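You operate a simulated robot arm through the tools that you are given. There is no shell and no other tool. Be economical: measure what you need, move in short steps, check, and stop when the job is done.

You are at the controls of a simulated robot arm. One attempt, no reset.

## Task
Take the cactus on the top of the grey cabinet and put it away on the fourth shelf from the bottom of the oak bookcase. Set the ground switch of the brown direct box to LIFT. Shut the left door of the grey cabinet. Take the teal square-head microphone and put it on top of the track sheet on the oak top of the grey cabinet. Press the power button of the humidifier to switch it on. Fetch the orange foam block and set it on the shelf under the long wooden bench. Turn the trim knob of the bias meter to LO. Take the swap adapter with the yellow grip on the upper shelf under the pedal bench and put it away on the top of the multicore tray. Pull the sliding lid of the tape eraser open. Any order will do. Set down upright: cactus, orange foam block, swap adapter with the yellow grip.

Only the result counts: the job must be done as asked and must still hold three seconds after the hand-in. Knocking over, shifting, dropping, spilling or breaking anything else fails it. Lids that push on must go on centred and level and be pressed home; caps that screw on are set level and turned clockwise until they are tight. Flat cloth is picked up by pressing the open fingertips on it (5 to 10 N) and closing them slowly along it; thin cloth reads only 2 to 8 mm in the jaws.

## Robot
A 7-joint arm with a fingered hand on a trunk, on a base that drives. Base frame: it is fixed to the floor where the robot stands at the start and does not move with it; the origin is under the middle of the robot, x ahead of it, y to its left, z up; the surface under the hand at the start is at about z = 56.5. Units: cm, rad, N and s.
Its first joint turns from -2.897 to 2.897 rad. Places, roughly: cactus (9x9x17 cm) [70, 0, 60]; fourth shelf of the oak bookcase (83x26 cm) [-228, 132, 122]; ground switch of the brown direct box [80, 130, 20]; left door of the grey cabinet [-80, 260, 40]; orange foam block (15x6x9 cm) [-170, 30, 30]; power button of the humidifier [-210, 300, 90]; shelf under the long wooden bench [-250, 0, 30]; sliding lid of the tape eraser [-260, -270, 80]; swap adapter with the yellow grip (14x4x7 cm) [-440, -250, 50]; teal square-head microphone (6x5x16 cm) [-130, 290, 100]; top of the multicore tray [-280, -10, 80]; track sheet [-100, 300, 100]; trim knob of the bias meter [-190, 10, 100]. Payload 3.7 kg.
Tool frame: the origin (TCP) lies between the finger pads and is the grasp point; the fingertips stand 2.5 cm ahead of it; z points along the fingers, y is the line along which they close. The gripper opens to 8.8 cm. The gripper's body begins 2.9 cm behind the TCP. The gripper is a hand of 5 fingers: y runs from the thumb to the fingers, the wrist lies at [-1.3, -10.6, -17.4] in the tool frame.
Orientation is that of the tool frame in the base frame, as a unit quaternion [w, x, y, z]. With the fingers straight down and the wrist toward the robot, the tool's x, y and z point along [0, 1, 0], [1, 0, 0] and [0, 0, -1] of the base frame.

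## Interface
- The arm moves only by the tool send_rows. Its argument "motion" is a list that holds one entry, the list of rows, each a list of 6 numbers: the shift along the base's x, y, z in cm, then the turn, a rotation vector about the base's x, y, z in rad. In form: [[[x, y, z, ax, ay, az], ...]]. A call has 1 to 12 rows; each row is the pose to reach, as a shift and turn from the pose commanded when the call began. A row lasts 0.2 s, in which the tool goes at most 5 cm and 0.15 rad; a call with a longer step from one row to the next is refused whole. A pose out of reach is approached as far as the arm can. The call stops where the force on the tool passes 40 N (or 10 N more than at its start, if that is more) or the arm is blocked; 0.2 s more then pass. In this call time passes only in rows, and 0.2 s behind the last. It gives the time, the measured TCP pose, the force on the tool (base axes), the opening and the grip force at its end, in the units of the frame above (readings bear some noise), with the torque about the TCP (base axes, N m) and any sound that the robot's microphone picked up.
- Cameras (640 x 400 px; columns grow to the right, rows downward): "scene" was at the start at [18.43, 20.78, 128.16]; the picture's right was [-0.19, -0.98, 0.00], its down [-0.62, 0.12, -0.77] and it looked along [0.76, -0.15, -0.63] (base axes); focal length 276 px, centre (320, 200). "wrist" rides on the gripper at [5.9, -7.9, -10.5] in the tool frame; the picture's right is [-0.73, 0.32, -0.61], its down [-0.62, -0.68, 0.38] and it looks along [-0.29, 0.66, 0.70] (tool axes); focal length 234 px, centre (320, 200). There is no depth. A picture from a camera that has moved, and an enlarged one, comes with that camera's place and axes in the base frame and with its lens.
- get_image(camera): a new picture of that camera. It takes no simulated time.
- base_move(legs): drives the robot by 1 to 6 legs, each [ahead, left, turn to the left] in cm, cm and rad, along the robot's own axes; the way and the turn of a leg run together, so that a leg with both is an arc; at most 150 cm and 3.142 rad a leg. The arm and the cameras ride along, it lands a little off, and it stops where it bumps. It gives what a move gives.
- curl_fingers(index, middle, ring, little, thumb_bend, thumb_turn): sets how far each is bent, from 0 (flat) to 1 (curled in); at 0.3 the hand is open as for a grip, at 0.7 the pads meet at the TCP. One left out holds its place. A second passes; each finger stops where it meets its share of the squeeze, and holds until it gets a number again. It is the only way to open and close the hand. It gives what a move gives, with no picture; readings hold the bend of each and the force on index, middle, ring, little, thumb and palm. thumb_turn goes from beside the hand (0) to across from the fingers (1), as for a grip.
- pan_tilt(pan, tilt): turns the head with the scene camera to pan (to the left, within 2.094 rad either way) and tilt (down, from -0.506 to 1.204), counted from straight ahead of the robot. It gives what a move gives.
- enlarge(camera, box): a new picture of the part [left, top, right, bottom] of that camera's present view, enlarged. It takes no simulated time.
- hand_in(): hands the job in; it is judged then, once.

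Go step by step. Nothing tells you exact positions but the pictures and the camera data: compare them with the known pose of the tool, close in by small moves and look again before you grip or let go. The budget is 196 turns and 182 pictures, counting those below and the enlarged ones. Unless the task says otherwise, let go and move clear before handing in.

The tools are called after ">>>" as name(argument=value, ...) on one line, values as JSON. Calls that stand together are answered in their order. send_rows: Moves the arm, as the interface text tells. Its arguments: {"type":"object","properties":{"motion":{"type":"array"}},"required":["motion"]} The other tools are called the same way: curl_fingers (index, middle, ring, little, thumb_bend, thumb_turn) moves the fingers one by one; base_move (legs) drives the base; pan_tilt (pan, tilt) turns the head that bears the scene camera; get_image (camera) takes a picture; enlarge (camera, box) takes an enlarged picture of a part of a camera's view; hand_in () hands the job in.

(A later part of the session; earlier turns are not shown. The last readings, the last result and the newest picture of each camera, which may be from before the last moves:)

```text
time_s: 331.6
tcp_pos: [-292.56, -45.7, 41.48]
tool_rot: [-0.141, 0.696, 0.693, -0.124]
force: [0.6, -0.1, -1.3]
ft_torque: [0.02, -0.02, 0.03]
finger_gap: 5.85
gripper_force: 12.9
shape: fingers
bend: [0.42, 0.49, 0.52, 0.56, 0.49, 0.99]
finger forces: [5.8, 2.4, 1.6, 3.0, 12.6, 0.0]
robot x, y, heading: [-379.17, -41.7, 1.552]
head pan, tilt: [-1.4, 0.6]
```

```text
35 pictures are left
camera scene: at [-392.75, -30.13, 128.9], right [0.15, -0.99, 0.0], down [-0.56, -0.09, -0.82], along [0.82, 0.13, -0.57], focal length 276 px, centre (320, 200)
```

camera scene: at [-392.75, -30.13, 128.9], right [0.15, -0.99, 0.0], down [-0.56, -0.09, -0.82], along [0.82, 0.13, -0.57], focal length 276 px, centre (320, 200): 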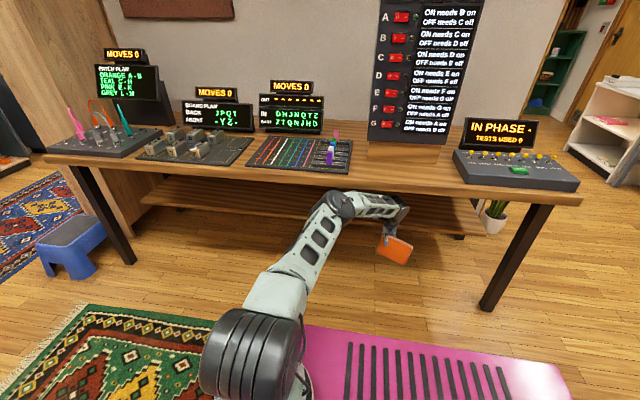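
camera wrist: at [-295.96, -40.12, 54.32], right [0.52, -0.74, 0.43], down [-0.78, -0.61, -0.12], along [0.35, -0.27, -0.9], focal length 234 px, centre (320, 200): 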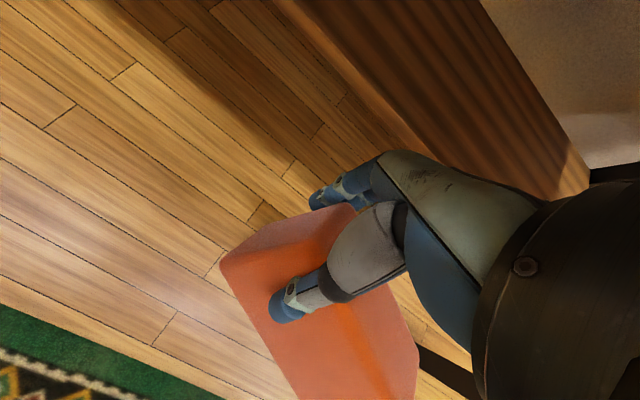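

The arm is flat under the bench. I move in 9 cm more and re-triangulate the shelf edge.

>>> base_move(legs=[[0, -9, 0]])

>>> get_image(camera="wrist")

>>> enlarge(camera="scene", box=[160, 140, 480, 300])

```text
time_s: 332.7
tcp_pos: [-287.93, -46.33, 38.35]
tool_rot: [-0.162, 0.701, 0.682, -0.132]
force: [0.5, 0.1, -1.1]
ft_torque: [0.0, -0.02, -0.02]
finger_gap: 5.9
gripper_force: 13.1
shape: fingers
bend: [0.43, 0.49, 0.52, 0.56, 0.49, 0.99]
finger forces: [5.9, 2.5, 1.8, 3.2, 12.9, 0.0]
robot x, y, heading: [-372.35, -41.96, 1.556]
head pan, tilt: [-1.4, 0.6]
stopped in leg 1: the robot was blocked; the commanded pose is now the measured one
```

```text
34 pictures are left
camera wrist: at [-290.7, -40.79, 51.21], right [0.52, -0.76, 0.4], down [-0.8, -0.59, -0.09], along [0.31, -0.27, -0.91], focal length 234 px, centre (320, 200)
```

wrist: 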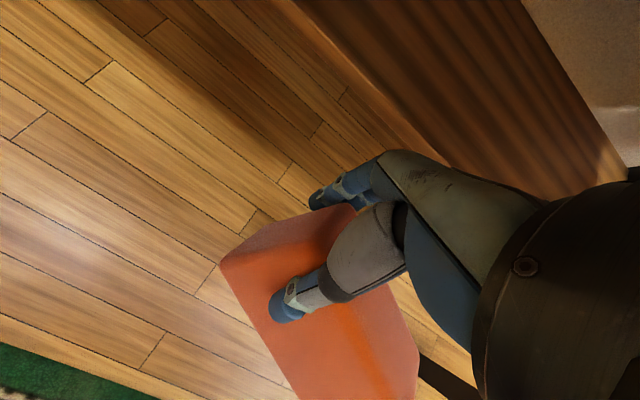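

```text
2.00 times, centred on (320, 220) of scene
camera zoom: at [-385.76, -30.24, 128.9], right [0.15, -0.99, 0.0], down [-0.56, -0.09, -0.82], along [0.82, 0.13, -0.57], focal length 551 px, centre (320, 160)
```

zoom: 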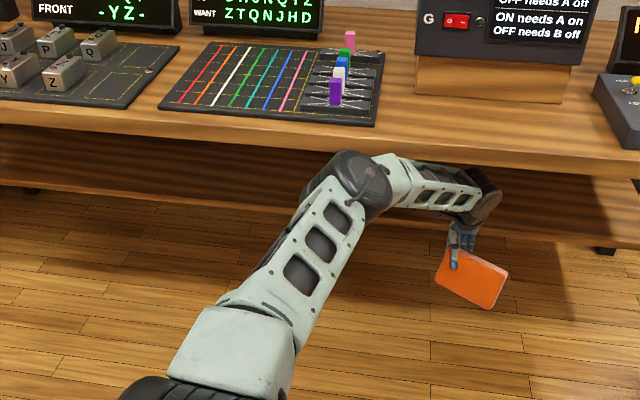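

The elbow met the bench edge, so the front is too deep. From the bench's south end the shelf is much closer to the edge; I'll go round there. First withdraw and retract.

>>> base_move(legs=[[0, 30, 0]])

>>> send_rows(motion=[[[-3, 0, 2, 0, 0, 0], [-6, 0, 4, 0, 0, 0], [-9, 0, 6, 0, 0, 0], [-12, 0, 8, 0, 0, 0], [-14, 0, 10, 0, 0, 0]]])

>>> base_move(legs=[[-108, 0, 0], [0, 0, 1.58], [0, 42, 0], [-145, 0, 0]])

>>> pan_tilt(pan=-1.4, tilt=0.6)

>>> get_image(camera="scene")

```text
time_s: 334.8
tcp_pos: [-317.32, -45.95, 38.31]
tool_rot: [-0.162, 0.701, 0.682, -0.132]
force: [-0.8, 0.5, -0.4]
ft_torque: [0.0, 0.0, 0.0]
finger_gap: 5.89
gripper_force: 13.7
shape: fingers
bend: [0.43, 0.49, 0.52, 0.56, 0.49, 0.99]
finger forces: [5.9, 2.7, 1.8, 3.1, 12.9, 0.0]
robot x, y, heading: [-401.64, -41.64, 1.558]
head pan, tilt: [-1.4, 0.6]
stopped in leg 1: the robot was blocked; the commanded pose is now the measured one
```

```text
time_s: 336.0
tcp_pos: [-331.21, -45.92, 48.32]
tool_rot: [-0.162, 0.7, 0.682, -0.132]
force: [-0.2, 0.0, -0.4]
ft_torque: [0.02, 0.0, 0.0]
finger_gap: 5.86
gripper_force: 12.6
shape: fingers
bend: [0.43, 0.49, 0.52, 0.56, 0.49, 0.99]
finger forces: [5.9, 2.6, 1.7, 3.0, 12.6, 0.0]
robot x, y, heading: [-401.32, -41.5, 1.559]
head pan, tilt: [-1.4, 0.6]
```

```text
time_s: 354.4
tcp_pos: [-252.86, -126.28, 48.36]
tool_rot: [-0.024, 0.026, 0.978, -0.206]
force: [0.9, -0.8, -0.9]
ft_torque: [0.06, 0.03, -0.02]
finger_gap: 5.82
gripper_force: 12.4
shape: fingers
bend: [0.43, 0.49, 0.52, 0.56, 0.49, 0.99]
finger forces: [5.8, 2.5, 1.8, 2.7, 11.8, 0.0]
robot x, y, heading: [-258.93, -196.54, 3.1]
head pan, tilt: [-1.4, 0.6]
```

```text
time_s: 355.0
tcp_pos: [-252.89, -126.15, 48.24]
tool_rot: [-0.024, 0.026, 0.978, -0.207]
force: [0.4, -0.5, -0.2]
ft_torque: [0.01, 0.04, 0.03]
finger_gap: 5.82
gripper_force: 12.2
shape: fingers
bend: [0.43, 0.49, 0.52, 0.56, 0.49, 0.99]
finger forces: [5.8, 2.5, 1.7, 2.8, 11.9, 0.1]
robot x, y, heading: [-259.26, -196.16, 3.1]
head pan, tilt: [-1.4, 0.6]
```

```text
32 pictures are left
camera scene: at [-271.32, -209.63, 128.9], right [0.99, 0.13, 0.0], down [0.07, -0.56, -0.82], along [-0.11, 0.82, -0.57], focal length 276 px, centre (320, 200)
```

scene: 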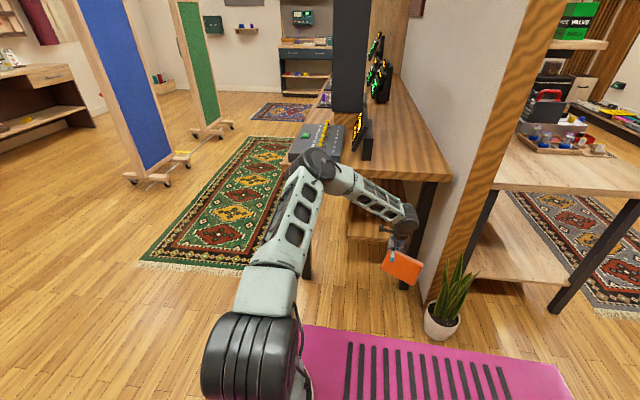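

I'm now at the south end; the shelf end is at y≈-97 between the legs (x −290…−240). I extend and lower the arm, then strafe in.

>>> send_rows(motion=[[[-1, 2, -2, 0, 0, 0], [-2, 5, -4, 0, 0, 0], [-3, 8, -6, 0, 0, 0], [-4, 11, -8, 0, 0, 0], [-4.5, 14, -8, 0, 0, 0]]])

>>> base_move(legs=[[0, -13, 0]])

>>> get_image(camera="wrist")

>>> enlarge(camera="scene", box=[260, 120, 480, 300])

```text
time_s: 356.2
tcp_pos: [-257.43, -112.31, 40.22]
tool_rot: [-0.023, 0.026, 0.978, -0.207]
force: [0.4, -0.3, -0.1]
ft_torque: [0.07, 0.0, 0.01]
finger_gap: 5.83
gripper_force: 12.2
shape: fingers
bend: [0.43, 0.49, 0.52, 0.56, 0.49, 0.99]
finger forces: [5.9, 2.5, 1.7, 2.7, 11.8, 0.1]
robot x, y, heading: [-259.54, -196.35, 3.106]
head pan, tilt: [-1.4, 0.6]
```

```text
time_s: 357.4
tcp_pos: [-256.95, -99.69, 40.11]
tool_rot: [-0.024, 0.026, 0.977, -0.208]
force: [-1.9, -4.1, -0.4]
ft_torque: [-0.28, 0.14, 0.08]
finger_gap: 5.85
gripper_force: 12.0
shape: fingers
bend: [0.46, 0.5, 0.53, 0.56, 0.46, 1.0]
finger forces: [6.0, 1.8, 1.3, 2.8, 13.6, 0.0]
robot x, y, heading: [-258.62, -183.54, 3.1]
head pan, tilt: [-1.4, 0.6]
```

```text
31 pictures are left
camera wrist: at [-262.66, -102.22, 53.14], right [0.77, 0.5, 0.4], down [0.57, -0.81, -0.09], along [0.28, 0.3, -0.91], focal length 234 px, centre (320, 200)
```

wrist: 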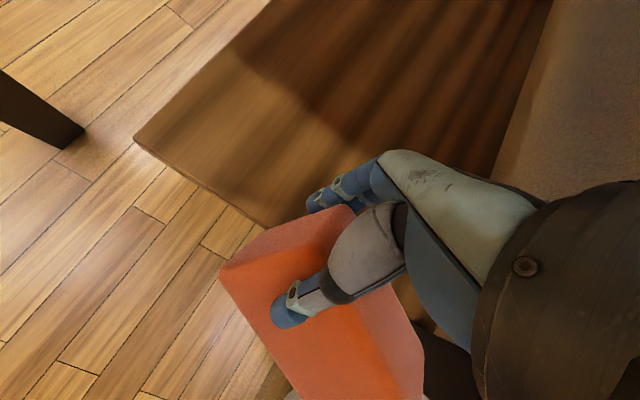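

```text
2.22 times, centred on (370, 210) of scene
camera zoom: at [-270.79, -197.05, 128.9], right [0.99, 0.13, 0.0], down [0.07, -0.56, -0.83], along [-0.11, 0.82, -0.56], focal length 612 px, centre (209, 178)
```

zoom: 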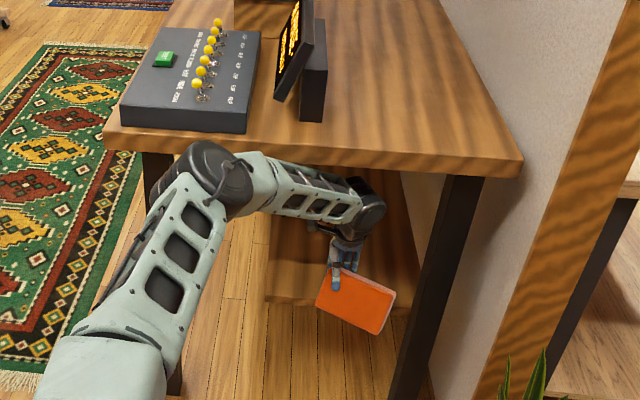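

The shelf top is at z≈31.5, its end at y≈-99.6; the block's low corner touches it. I back off slightly, raise, then extend the arm over the shelf.

>>> send_rows(motion=[[[0, -2, 1, 0, 0, 0], [0, -2.5, 3, 0, 0, 0], [0, -1, 3.8, 0, 0, 0], [0, 2, 3.8, 0, 0, 0], [0, 5, 3.8, 0, 0, 0], [0, 7, 3.8, 0, 0, 0]]])

>>> get_image(camera="wrist")

>>> enlarge(camera="scene", box=[260, 120, 480, 300])

```text
time_s: 358.8
tcp_pos: [-257.3, -93.77, 41.81]
tool_rot: [-0.024, 0.027, 0.974, -0.222]
force: [0.7, -0.9, -0.6]
ft_torque: [-0.01, 0.01, 0.0]
finger_gap: 5.77
gripper_force: 12.9
shape: fingers
bend: [0.44, 0.49, 0.52, 0.56, 0.47, 1.0]
finger forces: [5.2, 3.0, 2.0, 2.9, 12.0, 0.0]
robot x, y, heading: [-258.67, -183.54, 3.1]
head pan, tilt: [-1.4, 0.6]
```

```text
29 pictures are left
camera wrist: at [-262.84, -95.93, 54.81], right [0.77, 0.51, 0.38], down [0.57, -0.82, -0.07], along [0.27, 0.27, -0.92], focal length 234 px, centre (320, 200)
```

wrist: 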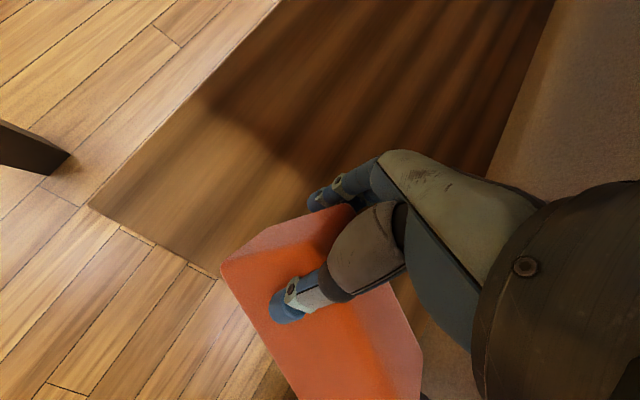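

```text
2.22 times, centred on (370, 210) of scene
camera zoom: at [-270.96, -197.03, 128.88], right [0.99, 0.13, 0.0], down [0.08, -0.56, -0.83], along [-0.11, 0.82, -0.56], focal length 612 px, centre (209, 178)
```

zoom: 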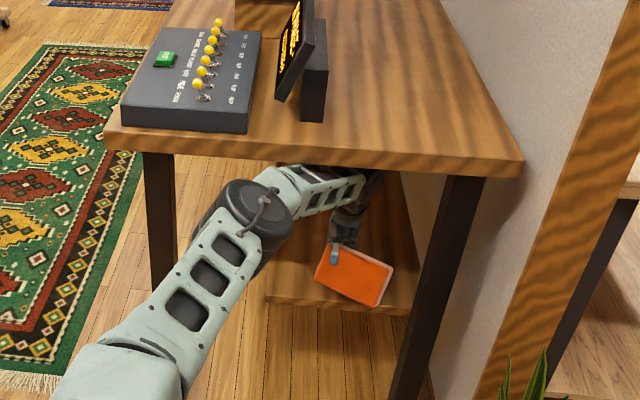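

The block is over the shelf, but rolled ~20° in the grip. I counter-roll the hand to level it, then lower until contact.

>>> send_rows(motion=[[[0, 0, 0, 0, -0.1, 0], [0, 0.5, 0, 0, -0.2, 0], [0, 1, 0, 0, -0.32, 0], [0, 1, -1.5, 0, -0.32, 0], [0, 1, -3, 0, -0.32, 0]]])

>>> enlarge(camera="scene", box=[300, 160, 440, 280])

```text
time_s: 360.0
tcp_pos: [-257.5, -91.38, 41.19]
tool_rot: [0.136, 0.055, 0.969, -0.199]
force: [0.1, 1.0, -0.4]
ft_torque: [0.03, -0.01, -0.01]
finger_gap: 5.72
gripper_force: 12.6
shape: fingers
bend: [0.45, 0.49, 0.52, 0.56, 0.48, 0.99]
finger forces: [4.2, 3.3, 2.3, 3.4, 11.8, 0.1]
robot x, y, heading: [-259.18, -183.71, 3.104]
head pan, tilt: [-1.4, 0.6]
```

```text
3.33 times, centred on (370, 220) of scene
camera zoom: at [-270.88, -196.98, 128.9], right [0.99, 0.13, 0.0], down [0.07, -0.56, -0.82], along [-0.11, 0.82, -0.57], focal length 918 px, centre (153, 133)
```

zoom: 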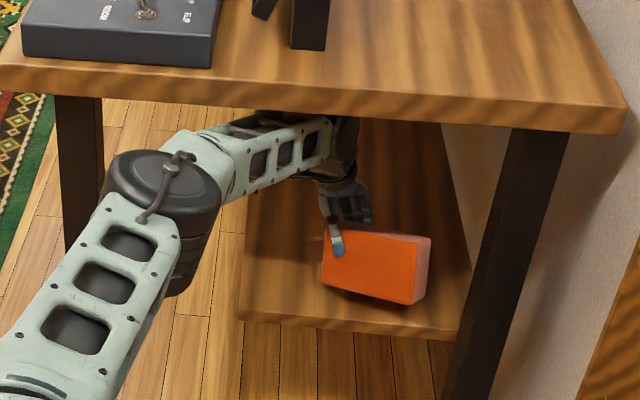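

Nearly level. Lowering to contact.

>>> send_rows(motion=[[[0, 0, -1, 0, 0, 0], [0, 0, -2, 0, 0, 0], [0, 0, -3, 0, 0, 0], [0, 0, -3.6, 0, 0, 0], [0, 0, -4.2, 0, 0, 0]]])

>>> enlarge(camera="scene", box=[300, 160, 440, 280])

```text
time_s: 361.1
tcp_pos: [-257.25, -91.48, 37.66]
tool_rot: [0.134, 0.057, 0.969, -0.2]
force: [-1.6, -8.7, 23.0]
ft_torque: [-0.51, 0.0, 0.0]
finger_gap: 5.85
gripper_force: 20.4
shape: fingers
bend: [0.52, 0.52, 0.54, 0.58, 0.45, 1.0]
finger forces: [0.0, 0.0, 1.7, 10.2, 28.4, 0.0]
robot x, y, heading: [-258.81, -183.75, 3.103]
head pan, tilt: [-1.4, 0.6]
stopped in row 5: the force on the tool passed its limit at 45 N (the readings are from after the stop); the commanded pose is now the measured one
```

```text
3.33 times, centred on (370, 220) of scene
camera zoom: at [-270.79, -197.16, 128.89], right [0.99, 0.13, 0.0], down [0.07, -0.56, -0.83], along [-0.11, 0.82, -0.56], focal length 918 px, centre (153, 133)
```

zoom: 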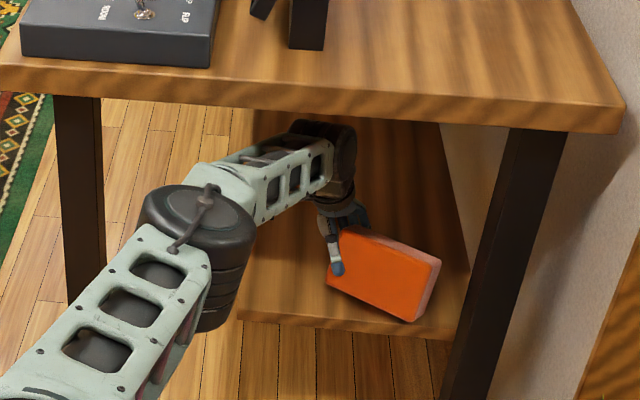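

In contact; the block sits slightly rolled in the grip. I ease open gradually to let it settle flat.

>>> curl_fingers(index=0.42, middle=0.42, ring=0.45, little=0.48, thumb_bend=0.38)

>>> curl_fingers(index=0.3, middle=0.3, ring=0.3, little=0.3, thumb_bend=0.25)

>>> enlarge(camera="scene", box=[300, 160, 440, 280])

>>> get_image(camera="wrist")

```text
time_s: 362.1
tcp_pos: [-257.22, -91.53, 37.43]
tool_rot: [0.133, 0.057, 0.969, -0.199]
force: [-3.2, -2.0, 21.5]
ft_torque: [-0.25, -0.1, -0.08]
finger_gap: 7.34
gripper_force: 11.1
shape: fingers
bend: [0.42, 0.42, 0.45, 0.48, 0.36, 1.0]
finger forces: [0.0, 0.1, 0.0, 5.9, 16.0, 0.1]
robot x, y, heading: [-258.46, -183.83, 3.102]
head pan, tilt: [-1.4, 0.6]
```

```text
time_s: 363.1
tcp_pos: [-257.1, -91.6, 37.48]
tool_rot: [0.133, 0.056, 0.969, -0.201]
force: [-0.2, 0.1, -0.2]
ft_torque: [-0.03, 0.01, 0.02]
finger_gap: 8.95
gripper_force: 2.5
shape: fingers
bend: [0.3, 0.3, 0.3, 0.29, 0.24, 1.0]
finger forces: [0.0, 0.0, 0.1, 2.5, 2.7, 0.0]
robot x, y, heading: [-259.01, -183.74, 3.095]
head pan, tilt: [-1.4, 0.6]
```

```text
3.33 times, centred on (370, 220) of scene
camera zoom: at [-270.78, -197.05, 128.9], right [0.99, 0.13, 0.0], down [0.07, -0.56, -0.82], along [-0.11, 0.82, -0.57], focal length 918 px, centre (153, 133)
```

zoom: 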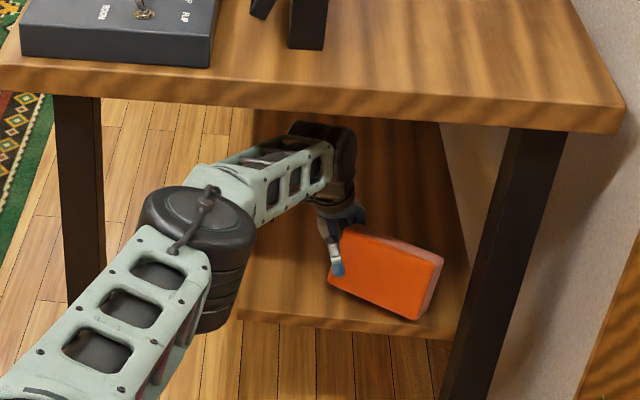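

```text
24 pictures are left
camera wrist: at [-266.52, -94.14, 47.93], right [0.61, 0.5, 0.62], down [0.58, -0.81, 0.09], along [0.55, 0.3, -0.78], focal length 234 px, centre (320, 200)
```

wrist: 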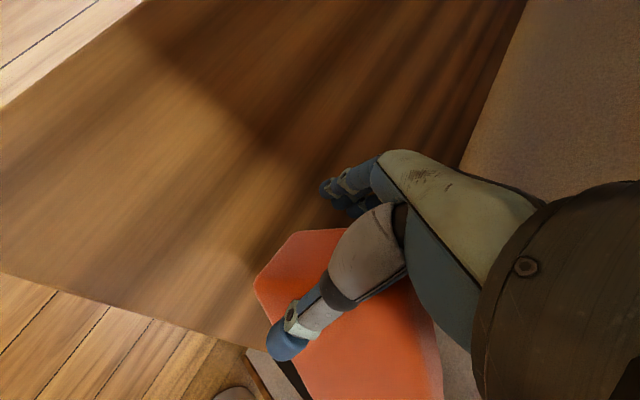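

The block rests on the shelf. To clear it under the low bench top, I pitch the hand forward while rising, then withdraw.

>>> curl_fingers(index=0.2, middle=0.2, ring=0.2, little=0.2, thumb_bend=0.1)

>>> send_rows(motion=[[[0, 0, 1, 0.05, 0, 0], [0, -0.3, 2, 0.15, 0, 0], [0, -0.6, 3.2, 0.25, 0, 0], [0, -0.9, 4.4, 0.35, 0, 0], [0, -1.1, 5.8, 0.45, 0, 0], [0, -1.2, 7.2, 0.55, 0, 0], [0, -1.2, 8.4, 0.6, 0, 0]]])

>>> enlarge(camera="scene", box=[300, 160, 440, 280])

```text
time_s: 364.1
tcp_pos: [-257.09, -91.51, 37.42]
tool_rot: [0.133, 0.058, 0.969, -0.2]
force: [0.2, -0.7, -0.3]
ft_torque: [-0.01, -0.01, 0.02]
finger_gap: 10.9
gripper_force: 0.1
shape: fingers
bend: [0.2, 0.2, 0.2, 0.2, 0.1, 1.0]
finger forces: [0.1, 0.0, 0.0, 0.0, 0.1, 0.0]
robot x, y, heading: [-258.76, -183.21, 3.099]
head pan, tilt: [-1.4, 0.6]
```

```text
time_s: 365.7
tcp_pos: [-257.19, -92.72, 45.93]
tool_rot: [0.111, 0.094, 0.985, 0.097]
force: [1.1, 0.0, 0.4]
ft_torque: [0.0, -0.01, -0.01]
finger_gap: 10.94
gripper_force: 0.0
shape: fingers
bend: [0.2, 0.2, 0.2, 0.2, 0.1, 1.0]
finger forces: [0.0, 0.1, 0.1, 0.0, 0.1, 0.1]
robot x, y, heading: [-258.74, -183.39, 3.105]
head pan, tilt: [-1.4, 0.6]
```

```text
3.33 times, centred on (370, 220) of scene
camera zoom: at [-270.78, -197.06, 128.9], right [0.99, 0.13, 0.0], down [0.07, -0.56, -0.82], along [-0.11, 0.82, -0.57], focal length 918 px, centre (153, 133)
```

zoom: 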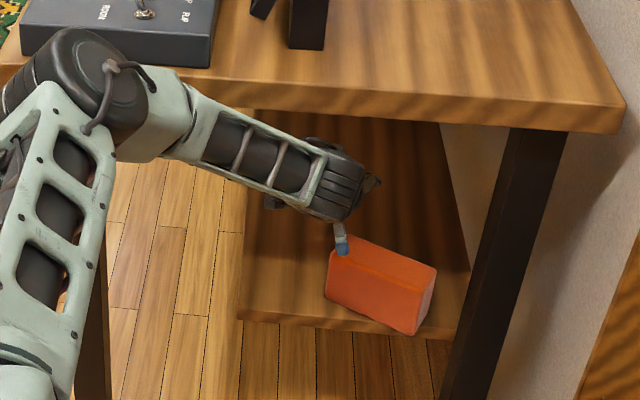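

The block stands on the shelf. The fingers are above it now, so I drive straight out south.

>>> base_move(legs=[[0, 26, 0]])

>>> enlarge(camera="scene", box=[320, 160, 460, 280])

```text
time_s: 367.6
tcp_pos: [-257.95, -118.22, 45.97]
tool_rot: [0.111, 0.094, 0.985, 0.096]
force: [0.1, 0.5, 0.2]
ft_torque: [-0.02, -0.02, 0.01]
finger_gap: 10.91
gripper_force: 0.1
shape: fingers
bend: [0.2, 0.2, 0.2, 0.2, 0.1, 1.0]
finger forces: [0.1, 0.0, 0.1, 0.0, 0.0, 0.0]
robot x, y, heading: [-259.94, -209.02, 3.1]
head pan, tilt: [-1.4, 0.6]
```

```text
3.33 times, centred on (390, 220) of scene
camera zoom: at [-271.88, -222.52, 128.9], right [0.99, 0.13, 0.0], down [0.07, -0.56, -0.82], along [-0.11, 0.82, -0.57], focal length 918 px, centre (87, 133)
```

zoom: 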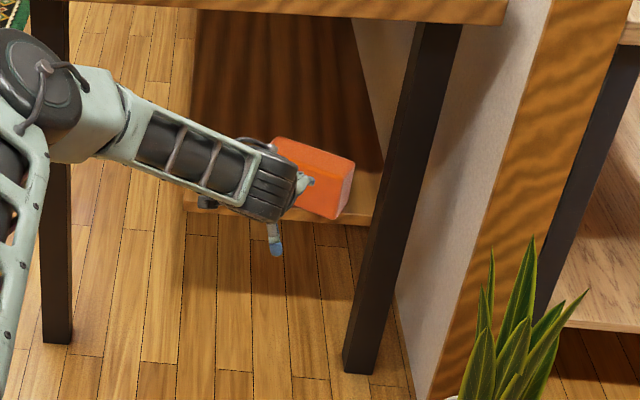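

Foam placed. Next the tape eraser behind me to the south: I raise the arm, straighten it, and swing it from my right to straight ahead.

>>> send_rows(motion=[[[0, -2, 4.5, -0.016, 0.0185, 0.0157], [0, -4, 9, -0.032, 0.037, 0.0313], [0, -6, 13.5, -0.0485, 0.0555, 0.047], [0, -8, 18, -0.065, 0.074, 0.063], [0, -10, 22.5, -0.081, 0.0925, 0.078], [0, -12, 27, -0.097, 0.111, 0.094], [0, -14, 31.5, -0.113, 0.13, 0.11], [0, -16, 36, -0.13, 0.148, 0.125], [0, -18, 40.5, -0.145, 0.1665, 0.141], [0, -20, 45, -0.162, 0.185, 0.157], [0, -22, 49.5, -0.178, 0.2035, 0.172], [0, -24, 54, -0.194, 0.222, 0.188]]])

>>> send_rows(motion=[[[-4.85, -0.03, 1, 0, 0, 0.0735], [-9.69, -0.42, 2, 0, 0, 0.147], [-14.48, -1.17, 3, 0, 0, 0.2205], [-19.21, -2.26, 4, 0, 0, 0.294], [-23.85, -3.7, 5, 0, 0, 0.3675], [-28.36, -5.48, 6, 0, 0, 0.441], [-32.74, -7.58, 7, 0, 0, 0.5145], [-36.94, -10.0, 8, 0, 0, 0.588], [-40.96, -12.72, 9, 0, 0, 0.6615], [-44.77, -15.73, 10, 0, 0, 0.735], [-48.34, -19.0, 11, 0, 0, 0.8085], [-51.67, -22.54, 12, 0, 0, 0.882]]])

>>> send_rows(motion=[[[-3.06, -3.77, 0.5, 0, 0, 0.0735], [-5.83, -7.76, 1, 0, 0, 0.147], [-8.3, -11.94, 1.5, 0, 0, 0.2205], [-10.46, -16.29, 2, 0, 0, 0.294], [-12.29, -20.78, 2.5, 0, 0, 0.3675], [-13.79, -25.39, 3, 0, 0, 0.441], [-14.93, -30.08, 3.5, 0, 0, 0.5145], [-15.74, -34.83, 4, 0, 0, 0.588], [-16.19, -39.66, 4.5, 0, 0, 0.6615], [-16.28, -42.0, 5, 0, 0, 0.7]]])

>>> base_move(legs=[[0, -25, 0], [0, 0, 1.61]])

>>> pan_tilt(pan=-0.1, tilt=0.55)

>>> get_image(camera="scene")

```text
time_s: 370.2
tcp_pos: [-257.87, -142.13, 100.24]
tool_rot: [0.0, 0.001, 1.0, -0.003]
force: [0.6, 0.2, 0.6]
ft_torque: [-0.01, 0.03, -0.02]
finger_gap: 10.92
gripper_force: 0.0
shape: fingers
bend: [0.2, 0.2, 0.2, 0.2, 0.1, 1.0]
finger forces: [0.1, 0.1, 0.0, 0.1, 0.1, 0.0]
robot x, y, heading: [-259.64, -209.02, 3.098]
head pan, tilt: [-1.4, 0.6]
```

```text
time_s: 372.8
tcp_pos: [-309.5, -164.7, 111.87]
tool_rot: [0.001, -0.424, 0.905, -0.002]
force: [1.0, -0.3, -0.4]
ft_torque: [0.0, 0.0, 0.0]
finger_gap: 10.92
gripper_force: 0.2
shape: fingers
bend: [0.2, 0.2, 0.2, 0.2, 0.1, 1.0]
finger forces: [0.0, 0.0, 0.0, 0.0, 0.0, 0.0]
robot x, y, heading: [-259.81, -208.91, 3.097]
head pan, tilt: [-1.4, 0.6]
```

```text
time_s: 375.0
tcp_pos: [-325.75, -206.7, 116.93]
tool_rot: [-0.002, 0.71, -0.704, 0.0]
force: [-0.4, 0.7, 0.2]
ft_torque: [-0.02, 0.01, -0.04]
finger_gap: 10.93
gripper_force: 0.0
shape: fingers
bend: [0.2, 0.2, 0.2, 0.2, 0.1, 1.0]
finger forces: [0.1, 0.1, 0.0, 0.1, 0.0, 0.1]
robot x, y, heading: [-259.62, -209.27, 3.098]
head pan, tilt: [-1.4, 0.6]
```

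```text
time_s: 380.6
tcp_pos: [-260.91, -249.72, 116.94]
tool_rot: [-0.001, 1.0, 0.005, -0.001]
force: [0.6, -0.5, -0.5]
ft_torque: [-0.01, 0.04, 0.01]
finger_gap: 10.94
gripper_force: 0.1
shape: fingers
bend: [0.2, 0.2, 0.2, 0.2, 0.1, 1.0]
finger forces: [0.0, 0.1, 0.1, 0.0, 0.0, 0.0]
robot x, y, heading: [-258.66, -183.55, -1.612]
head pan, tilt: [-1.4, 0.6]
```

```text
time_s: 382.1
tcp_pos: [-260.93, -249.72, 116.8]
tool_rot: [-0.001, 1.0, 0.005, -0.001]
force: [-0.1, -0.4, 0.6]
ft_torque: [0.01, 0.02, 0.0]
finger_gap: 10.9
gripper_force: 0.1
shape: fingers
bend: [0.2, 0.2, 0.2, 0.2, 0.1, 1.0]
finger forces: [0.0, 0.0, 0.0, 0.0, 0.0, 0.1]
robot x, y, heading: [-258.33, -183.96, -1.612]
head pan, tilt: [-0.099, 0.55]
```

```text
21 pictures are left
camera scene: at [-237.88, -203.7, 129.35], right [-0.99, 0.14, 0.0], down [0.07, 0.52, -0.85], along [-0.12, -0.84, -0.52], focal length 276 px, centre (320, 200)
```

scene: 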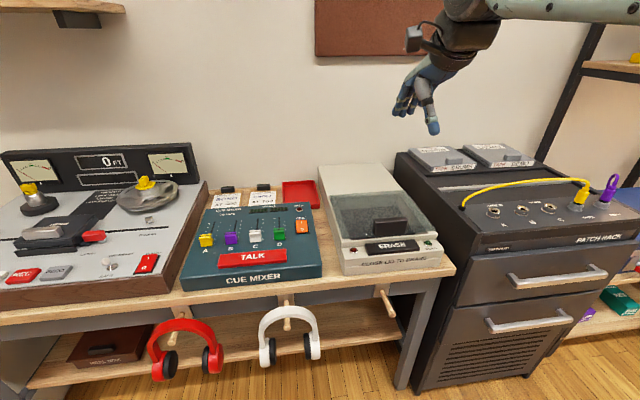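

The tape eraser is the beige box with a smoked lid. I zoom in to see how the lid slides.

>>> enlarge(camera="scene", box=[300, 150, 460, 290])

```text
2.86 times, centred on (380, 220) of scene
camera zoom: at [-237.88, -203.7, 129.35], right [-0.99, 0.14, 0.0], down [0.07, 0.52, -0.85], along [-0.12, -0.84, -0.52], focal length 787 px, centre (149, 143)
```

zoom: 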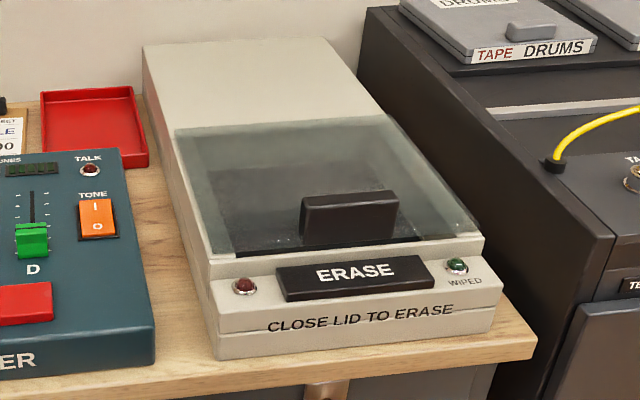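

>>> get_image(camera="wrist")

```text
19 pictures are left
camera wrist: at [-255.15, -241.77, 127.4], right [-0.72, -0.33, 0.61], down [-0.63, 0.68, -0.38], along [-0.28, -0.66, -0.7], focal length 234 px, centre (320, 200)
```

wrist: 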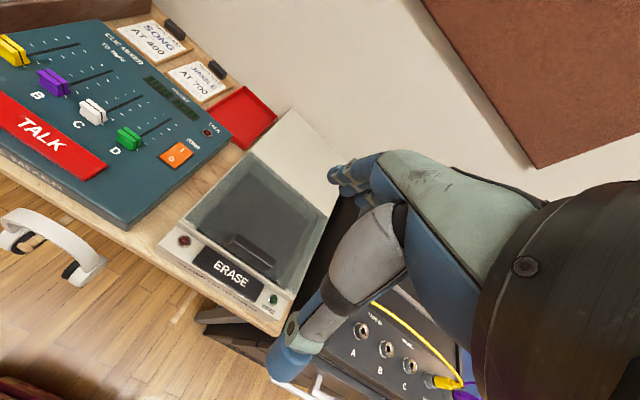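

Lid handle triangulates to ≈[-263.9,-258.4,87], a bar along x. I pre-shape the fingers and descend over it.

>>> curl_fingers(index=0.42, middle=0.42, ring=0.42, little=0.42, thumb_bend=0.42)

>>> send_rows(motion=[[[-1, -3, -3, 0, 0, 0], [-2, -6, -6, 0, 0, 0], [-3, -8.9, -9, 0, 0, 0], [-3, -8.9, -13, 0, 0, 0], [-3, -8.9, -17, 0, 0, 0], [-3, -8.9, -20, 0, 0, 0], [-3, -8.9, -23, 0, 0, 0]]])

>>> get_image(camera="wrist")

```text
time_s: 383.1
tcp_pos: [-260.95, -249.85, 116.97]
tool_rot: [-0.003, 1.0, 0.006, -0.001]
force: [-0.4, -0.7, -0.3]
ft_torque: [0.02, 0.0, 0.0]
finger_gap: 5.95
gripper_force: 0.1
shape: fingers
bend: [0.42, 0.42, 0.42, 0.42, 0.42, 1.0]
finger forces: [0.1, 0.0, 0.0, 0.0, 0.0, 0.0]
robot x, y, heading: [-258.86, -183.63, -1.612]
head pan, tilt: [-0.099, 0.55]
```

```text
time_s: 384.7
tcp_pos: [-263.92, -259.03, 93.94]
tool_rot: [-0.001, 1.0, 0.006, -0.001]
force: [0.0, -0.5, 0.0]
ft_torque: [0.02, 0.02, 0.02]
finger_gap: 5.92
gripper_force: 0.0
shape: fingers
bend: [0.42, 0.42, 0.42, 0.42, 0.42, 1.0]
finger forces: [0.1, 0.1, 0.1, 0.0, 0.0, 0.0]
robot x, y, heading: [-258.93, -184.01, -1.611]
head pan, tilt: [-0.099, 0.55]
```

```text
18 pictures are left
camera wrist: at [-258.12, -250.99, 104.4], right [-0.72, -0.33, 0.61], down [-0.63, 0.68, -0.38], along [-0.28, -0.66, -0.7], focal length 234 px, centre (320, 200)
```

wrist: 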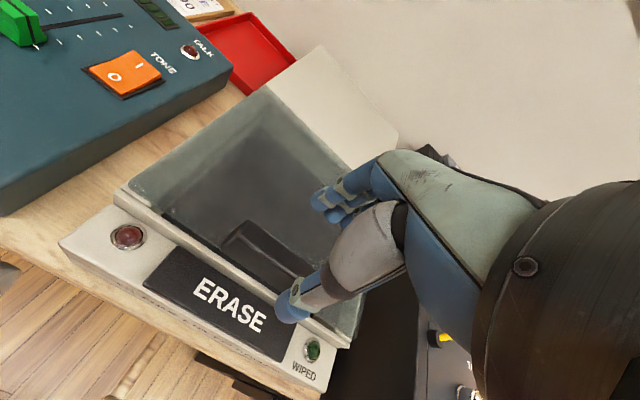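

Handle lies between thumb and fingers. Descend the last 5 cm and close.

>>> send_rows(motion=[[[0.8, 0.2, -2, 0, 0, 0], [0.8, 0.2, -4, 0, 0, 0], [0.8, 0.2, -5, 0, 0, 0]]])

>>> curl_fingers(index=0.66, middle=0.66, ring=0.66, little=0.66, thumb_bend=0.62)

>>> send_rows(motion=[[[0, 0.8, 0, 0, 0, 0], [0, 1.6, 0, 0, 0, 0], [0, 2.4, 0, 0, 0, 0]]])

>>> get_image(camera="wrist")

```text
time_s: 385.5
tcp_pos: [-263.25, -258.66, 88.94]
tool_rot: [-0.001, 1.0, 0.005, 0.0]
force: [0.9, 0.7, -0.4]
ft_torque: [-0.02, 0.04, 0.02]
finger_gap: 5.93
gripper_force: 0.0
shape: fingers
bend: [0.42, 0.42, 0.42, 0.42, 0.42, 1.0]
finger forces: [0.0, 0.0, 0.0, 0.1, 0.0, 0.2]
robot x, y, heading: [-258.95, -184.14, -1.61]
head pan, tilt: [-0.099, 0.55]
```

```text
time_s: 386.5
tcp_pos: [-263.29, -258.7, 88.99]
tool_rot: [-0.002, 1.0, 0.005, -0.001]
force: [-0.4, 2.8, -0.3]
ft_torque: [0.03, -0.01, 0.0]
finger_gap: 1.65
gripper_force: 1.8
shape: fingers
bend: [0.65, 0.65, 0.65, 0.66, 0.59, 1.0]
finger forces: [0.5, 0.4, 0.2, 0.0, 2.6, 0.0]
robot x, y, heading: [-258.8, -183.56, -1.609]
head pan, tilt: [-0.099, 0.55]
```

```text
time_s: 387.3
tcp_pos: [-263.19, -256.19, 89.0]
tool_rot: [-0.002, 1.0, 0.005, -0.001]
force: [-0.8, -1.0, -2.7]
ft_torque: [0.01, 0.02, 0.02]
finger_gap: 1.6
gripper_force: 2.8
shape: fingers
bend: [0.64, 0.65, 0.65, 0.66, 0.59, 1.0]
finger forces: [0.9, 0.8, 0.6, 0.0, 1.9, 0.0]
robot x, y, heading: [-259.13, -183.73, -1.611]
head pan, tilt: [-0.099, 0.55]
```

```text
17 pictures are left
camera wrist: at [-257.4, -248.11, 99.49], right [-0.72, -0.33, 0.61], down [-0.63, 0.68, -0.38], along [-0.28, -0.66, -0.7], focal length 234 px, centre (320, 200)
```

wrist: 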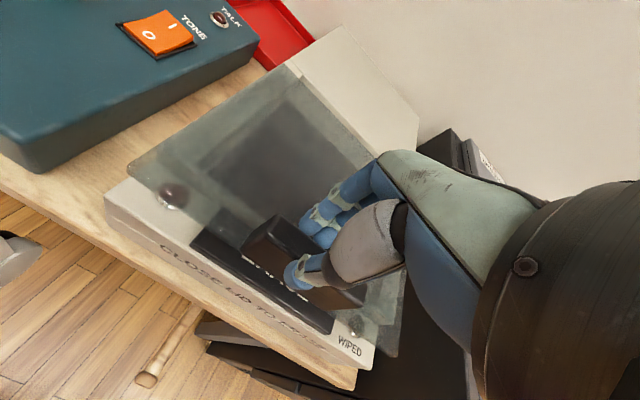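

The lid slides toward me. I keep pulling.

>>> send_rows(motion=[[[0, 1.2, 0, 0, 0, 0], [0, 2.4, 0, 0, 0, 0], [0, 3.6, 0, 0, 0, 0], [0, 4.8, 0, 0, 0, 0], [0, 6, 0, 0, 0, 0], [0, 7.2, 0, 0, 0, 0]]])

>>> get_image(camera="wrist")

```text
time_s: 388.7
tcp_pos: [-263.17, -248.8, 88.99]
tool_rot: [-0.002, 1.0, 0.006, -0.001]
force: [-1.6, -0.1, 0.5]
ft_torque: [0.0, 0.02, -0.04]
finger_gap: 1.6
gripper_force: 2.1
shape: fingers
bend: [0.64, 0.65, 0.65, 0.66, 0.59, 1.0]
finger forces: [1.1, 0.9, 0.6, 0.1, 2.1, 0.0]
robot x, y, heading: [-258.63, -184.16, -1.612]
head pan, tilt: [-0.099, 0.55]
```

```text
16 pictures are left
camera wrist: at [-257.28, -240.8, 99.45], right [-0.72, -0.33, 0.61], down [-0.63, 0.68, -0.38], along [-0.28, -0.66, -0.7], focal length 234 px, centre (320, 200)
```

wrist: 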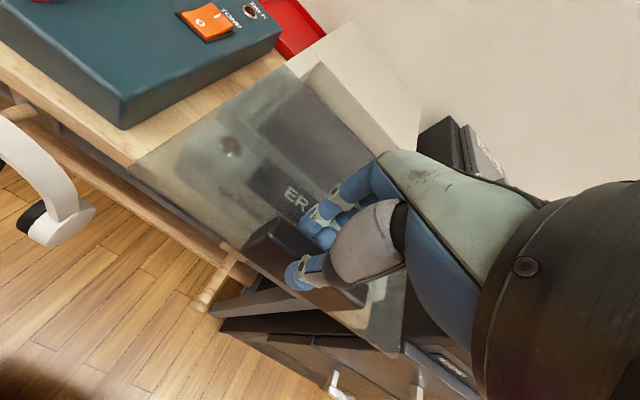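

>>> send_rows(motion=[[[0, 1, 0, 0, 0, 0], [0, 2, 0, 0, 0, 0], [0, 3, 0, 0, 0, 0], [0, 4, 0, 0, 0, 0], [0, 5, 0, 0, 0, 0]]])

>>> enlarge(camera="scene", box=[300, 130, 460, 290])

```text
time_s: 389.9
tcp_pos: [-263.14, -243.95, 89.05]
tool_rot: [-0.003, 1.0, 0.006, 0.0]
force: [0.6, -0.3, 1.6]
ft_torque: [-0.03, 0.0, 0.0]
finger_gap: 1.61
gripper_force: 2.6
shape: fingers
bend: [0.64, 0.65, 0.65, 0.66, 0.59, 1.0]
finger forces: [1.1, 1.2, 0.8, 0.0, 2.1, 0.0]
robot x, y, heading: [-258.98, -184.02, -1.613]
head pan, tilt: [-0.099, 0.55]
```

```text
2.50 times, centred on (380, 210) of scene
camera zoom: at [-237.86, -203.7, 129.35], right [-0.99, 0.14, 0.0], down [0.07, 0.52, -0.85], along [-0.12, -0.84, -0.52], focal length 689 px, centre (170, 175)
```

zoom: 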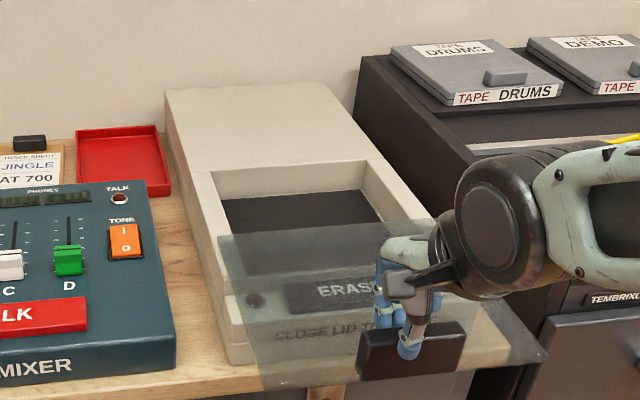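

>>> send_rows(motion=[[[0, 0.8, 0, 0, 0, 0], [0, 1.6, 0, 0, 0, 0], [0, 2.4, 0, 0, 0, 0], [0, 3.2, 0, 0, 0, 0]]])

>>> enlarge(camera="scene", box=[300, 130, 460, 290])

```text
time_s: 390.9
tcp_pos: [-263.08, -241.86, 89.93]
tool_rot: [-0.003, 1.0, 0.005, -0.001]
force: [0.7, -0.2, 0.3]
ft_torque: [0.04, -0.04, 0.0]
finger_gap: 1.14
gripper_force: 0.0
shape: fingers
bend: [0.66, 0.66, 0.66, 0.66, 0.62, 1.0]
finger forces: [0.0, 0.0, 0.0, 0.1, 0.0, 0.1]
out of reach, approached as far as the arm can: row 2, 3, 4
robot x, y, heading: [-258.73, -183.66, -1.609]
head pan, tilt: [-0.099, 0.55]
```

```text
2.50 times, centred on (380, 210) of scene
camera zoom: at [-237.87, -203.7, 129.35], right [-0.99, 0.14, 0.0], down [0.07, 0.52, -0.85], along [-0.12, -0.84, -0.52], focal length 689 px, centre (170, 175)
```

zoom: 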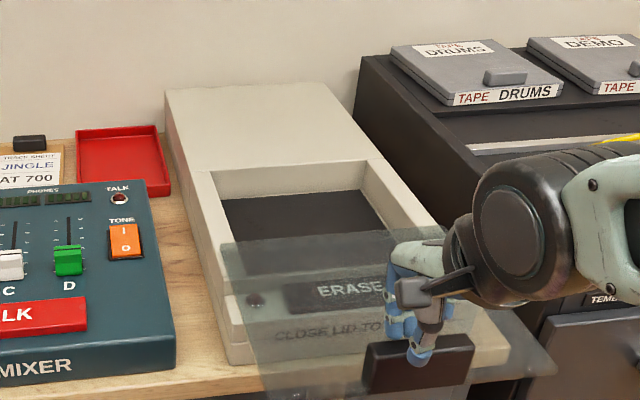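

The arm reached its near limit and slipped off the handle. I lift, back the base a little, re-grip and pull on to the stop.

>>> curl_fingers(index=0.45, middle=0.45, ring=0.45, little=0.45, thumb_bend=0.42)

>>> send_rows(motion=[[[0, -0.5, 2, 0, 0, 0], [0, -0.8, 5, 0, 0, 0], [0, -1, 8, 0, 0, 0]]])

>>> base_move(legs=[[-7, 0, 0]])

>>> send_rows(motion=[[[0, -3, 0, 0, 0, 0], [0, -6.3, 0, 0, 0, 0], [0, -6.6, -3, 0, 0, 0], [0, -6.6, -6, 0, 0, 0], [0, -6.6, -8.6, 0, 0, 0]]])

>>> get_image(camera="wrist")

```text
time_s: 391.9
tcp_pos: [-263.14, -242.06, 89.97]
tool_rot: [-0.003, 1.0, 0.005, -0.001]
force: [-0.2, -0.4, 0.5]
ft_torque: [0.02, 0.02, -0.01]
finger_gap: 5.55
gripper_force: 0.1
shape: fingers
bend: [0.45, 0.45, 0.45, 0.45, 0.42, 1.0]
finger forces: [0.0, 0.1, 0.1, 0.0, 0.0, 0.0]
robot x, y, heading: [-258.89, -183.75, -1.61]
head pan, tilt: [-0.099, 0.55]
```

```text
time_s: 392.7
tcp_pos: [-262.86, -243.12, 98.01]
tool_rot: [-0.002, 1.0, 0.006, 0.0]
force: [-0.5, -0.1, 0.4]
ft_torque: [0.0, -0.03, -0.01]
finger_gap: 5.51
gripper_force: 0.1
shape: fingers
bend: [0.45, 0.45, 0.45, 0.45, 0.42, 1.0]
finger forces: [0.0, 0.0, 0.0, 0.0, 0.0, 0.1]
robot x, y, heading: [-258.62, -183.99, -1.612]
head pan, tilt: [-0.099, 0.55]
```

```text
time_s: 393.7
tcp_pos: [-262.64, -236.11, 97.95]
tool_rot: [-0.001, 1.0, 0.006, -0.001]
force: [0.7, -0.4, 0.8]
ft_torque: [-0.01, -0.01, 0.0]
finger_gap: 5.51
gripper_force: 0.1
shape: fingers
bend: [0.45, 0.45, 0.45, 0.45, 0.42, 1.0]
finger forces: [0.1, 0.1, 0.1, 0.0, 0.0, 0.1]
robot x, y, heading: [-258.24, -176.82, -1.611]
head pan, tilt: [-0.099, 0.55]
```

```text
time_s: 394.9
tcp_pos: [-262.66, -242.72, 89.47]
tool_rot: [0.0, 1.0, 0.005, -0.001]
force: [-0.4, 0.7, 0.0]
ft_torque: [0.02, 0.04, -0.02]
finger_gap: 5.55
gripper_force: 0.0
shape: fingers
bend: [0.45, 0.45, 0.45, 0.45, 0.42, 1.0]
finger forces: [0.0, 0.0, 0.0, 0.0, 0.0, 0.0]
robot x, y, heading: [-258.68, -176.64, -1.609]
head pan, tilt: [-0.099, 0.55]
```

```text
13 pictures are left
camera wrist: at [-256.83, -234.8, 99.92], right [-0.72, -0.33, 0.61], down [-0.63, 0.68, -0.38], along [-0.28, -0.66, -0.7], focal length 234 px, centre (320, 200)
```

wrist: 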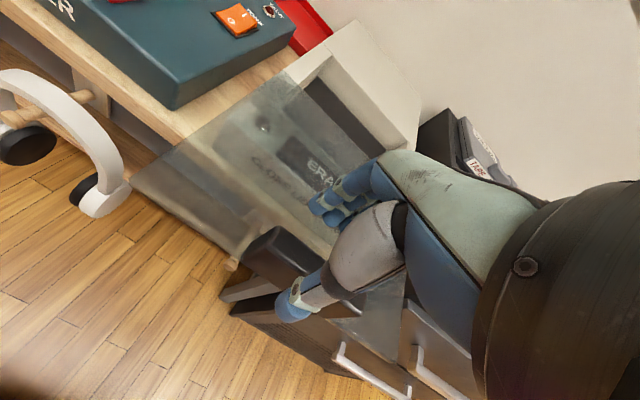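

Handle is again between thumb and fingers. Close and pull until resistance.

>>> send_rows(motion=[[[0, 0, -0.6, 0, 0, 0], [0, 0, -0.6, 0, 0, 0]]])

>>> curl_fingers(index=0.72, middle=0.72, ring=0.72, little=0.72, thumb_bend=0.68)

>>> send_rows(motion=[[[0, 0.8, 0, 0, 0, 0], [0, 1.6, 0, 0, 0, 0], [0, 2.4, 0, 0, 0, 0], [0, 3.2, 0, 0, 0, 0], [0, 4.0, 0, 0, 0, 0], [0, 4.8, 0, 0, 0, 0]]])

```text
time_s: 395.5
tcp_pos: [-262.57, -242.61, 88.84]
tool_rot: [-0.002, 1.0, 0.005, -0.001]
force: [0.3, -0.5, -0.2]
ft_torque: [-0.01, -0.02, -0.02]
finger_gap: 5.55
gripper_force: 0.0
shape: fingers
bend: [0.45, 0.45, 0.45, 0.45, 0.42, 1.0]
finger forces: [0.0, 0.0, 0.0, 0.0, 0.0, 0.1]
robot x, y, heading: [-258.25, -177.21, -1.61]
head pan, tilt: [-0.099, 0.55]
```

```text
time_s: 396.5
tcp_pos: [-262.6, -242.82, 88.8]
tool_rot: [-0.002, 1.0, 0.005, 0.0]
force: [-0.8, -0.5, -4.7]
ft_torque: [-0.01, -0.01, 0.06]
finger_gap: 1.45
gripper_force: 7.6
shape: fingers
bend: [0.71, 0.67, 0.71, 0.72, 0.59, 1.0]
finger forces: [2.7, 2.5, 2.3, 0.0, 7.7, 0.1]
robot x, y, heading: [-258.22, -176.66, -1.614]
head pan, tilt: [-0.099, 0.55]
```

```text
time_s: 397.9
tcp_pos: [-262.66, -237.96, 88.81]
tool_rot: [-0.002, 1.0, 0.006, 0.0]
force: [0.4, -1.2, 0.2]
ft_torque: [-0.01, 0.02, 0.08]
finger_gap: 1.44
gripper_force: 7.9
shape: fingers
bend: [0.71, 0.67, 0.71, 0.72, 0.59, 1.0]
finger forces: [3.0, 2.8, 2.9, 0.0, 7.9, 0.0]
robot x, y, heading: [-258.32, -177.16, -1.612]
head pan, tilt: [-0.099, 0.55]
```

The lid has come ~20 cm without a stop. I test with a small lift whether it is guided (captive) before letting go.

>>> send_rows(motion=[[[0, 0, 0.25, 0, 0, 0], [0, 0, 0.5, 0, 0, 0]]])

>>> send_rows(motion=[[[0, 0, -0.5, 0, 0, 0], [0, 0, -0.5, 0, 0, 0]]])

>>> send_rows(motion=[[[0, 0.7, 0, 0, 0, 0], [0, 1.4, 0, 0, 0, 0]]])

```text
time_s: 398.5
tcp_pos: [-262.61, -237.99, 89.39]
tool_rot: [-0.001, 1.0, 0.006, -0.001]
force: [-0.4, 0.9, 3.3]
ft_torque: [-0.05, -0.02, 0.04]
finger_gap: 1.05
gripper_force: 7.0
shape: fingers
bend: [0.72, 0.71, 0.72, 0.72, 0.59, 1.0]
finger forces: [5.9, 2.8, 0.0, 0.0, 4.7, 0.0]
robot x, y, heading: [-258.69, -176.99, -1.611]
head pan, tilt: [-0.099, 0.55]
```

```text
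time_s: 399.1
tcp_pos: [-262.67, -238.3, 89.2]
tool_rot: [0.005, 1.0, 0.006, 0.0]
force: [0.7, -1.9, 19.6]
ft_torque: [-0.04, -0.05, -0.03]
finger_gap: 1.11
gripper_force: 15.3
shape: fingers
bend: [0.73, 0.72, 0.72, 0.72, 0.58, 1.0]
finger forces: [19.1, 3.9, 0.0, 0.0, 7.4, 0.1]
robot x, y, heading: [-258.39, -176.89, -1.609]
head pan, tilt: [-0.099, 0.55]
stopped in row 2: the force on the tool passed its limit at 42 N (the readings are from after the stop); the commanded pose is now the measured one
```

```text
time_s: 399.7
tcp_pos: [-262.52, -236.92, 89.05]
tool_rot: [0.005, 1.0, 0.006, 0.001]
force: [-2.7, -1.6, 32.9]
ft_torque: [0.0, -0.03, -0.04]
finger_gap: 1.17
gripper_force: 22.0
shape: fingers
bend: [0.73, 0.72, 0.72, 0.72, 0.57, 1.0]
finger forces: [30.5, 4.4, 0.0, 0.1, 9.9, 0.0]
robot x, y, heading: [-258.9, -177.12, -1.612]
head pan, tilt: [-0.099, 0.55]
```

Pressing down on the overhanging end meets firm support, so the lid is captive and fully back. I lift off and verify.

>>> curl_fingers(index=0.42, middle=0.42, ring=0.42, little=0.42, thumb_bend=0.4)

>>> send_rows(motion=[[[0, 0, 2, 0, 0, 0], [0, 0, 5, 0, 0, 0], [0, 0, 9, 0, 0, 0], [0, 0, 13.5, 0, 0, 0], [0, 0, 18, 0, 0, 0], [0, 0, 22.5, 0, 0, 0], [0, 0, 27, 0, 0, 0]]])

>>> get_image(camera="scene")

```text
time_s: 400.7
tcp_pos: [-262.45, -236.81, 88.94]
tool_rot: [0.002, 1.0, 0.005, -0.001]
force: [-0.9, 0.7, 0.4]
ft_torque: [0.0, 0.0, 0.02]
finger_gap: 6.07
gripper_force: 0.1
shape: fingers
bend: [0.42, 0.42, 0.42, 0.42, 0.4, 1.0]
finger forces: [0.0, 0.1, 0.0, 0.1, 0.0, 0.0]
robot x, y, heading: [-258.64, -176.79, -1.611]
head pan, tilt: [-0.099, 0.55]
```

```text
time_s: 402.3
tcp_pos: [-262.65, -236.63, 116.28]
tool_rot: [0.003, 1.0, 0.005, 0.0]
force: [-0.4, 0.2, 0.2]
ft_torque: [0.01, -0.01, -0.02]
finger_gap: 6.04
gripper_force: 0.1
shape: fingers
bend: [0.42, 0.42, 0.42, 0.42, 0.4, 1.0]
finger forces: [0.1, 0.0, 0.0, 0.1, 0.1, 0.1]
robot x, y, heading: [-258.43, -176.71, -1.608]
head pan, tilt: [-0.099, 0.55]
```

```text
12 pictures are left
camera scene: at [-237.6, -196.77, 129.35], right [-0.99, 0.14, 0.0], down [0.07, 0.52, -0.85], along [-0.12, -0.84, -0.52], focal length 276 px, centre (320, 200)
```

scene: 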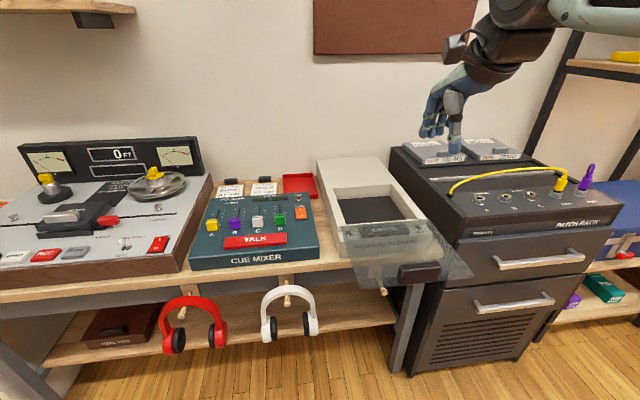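

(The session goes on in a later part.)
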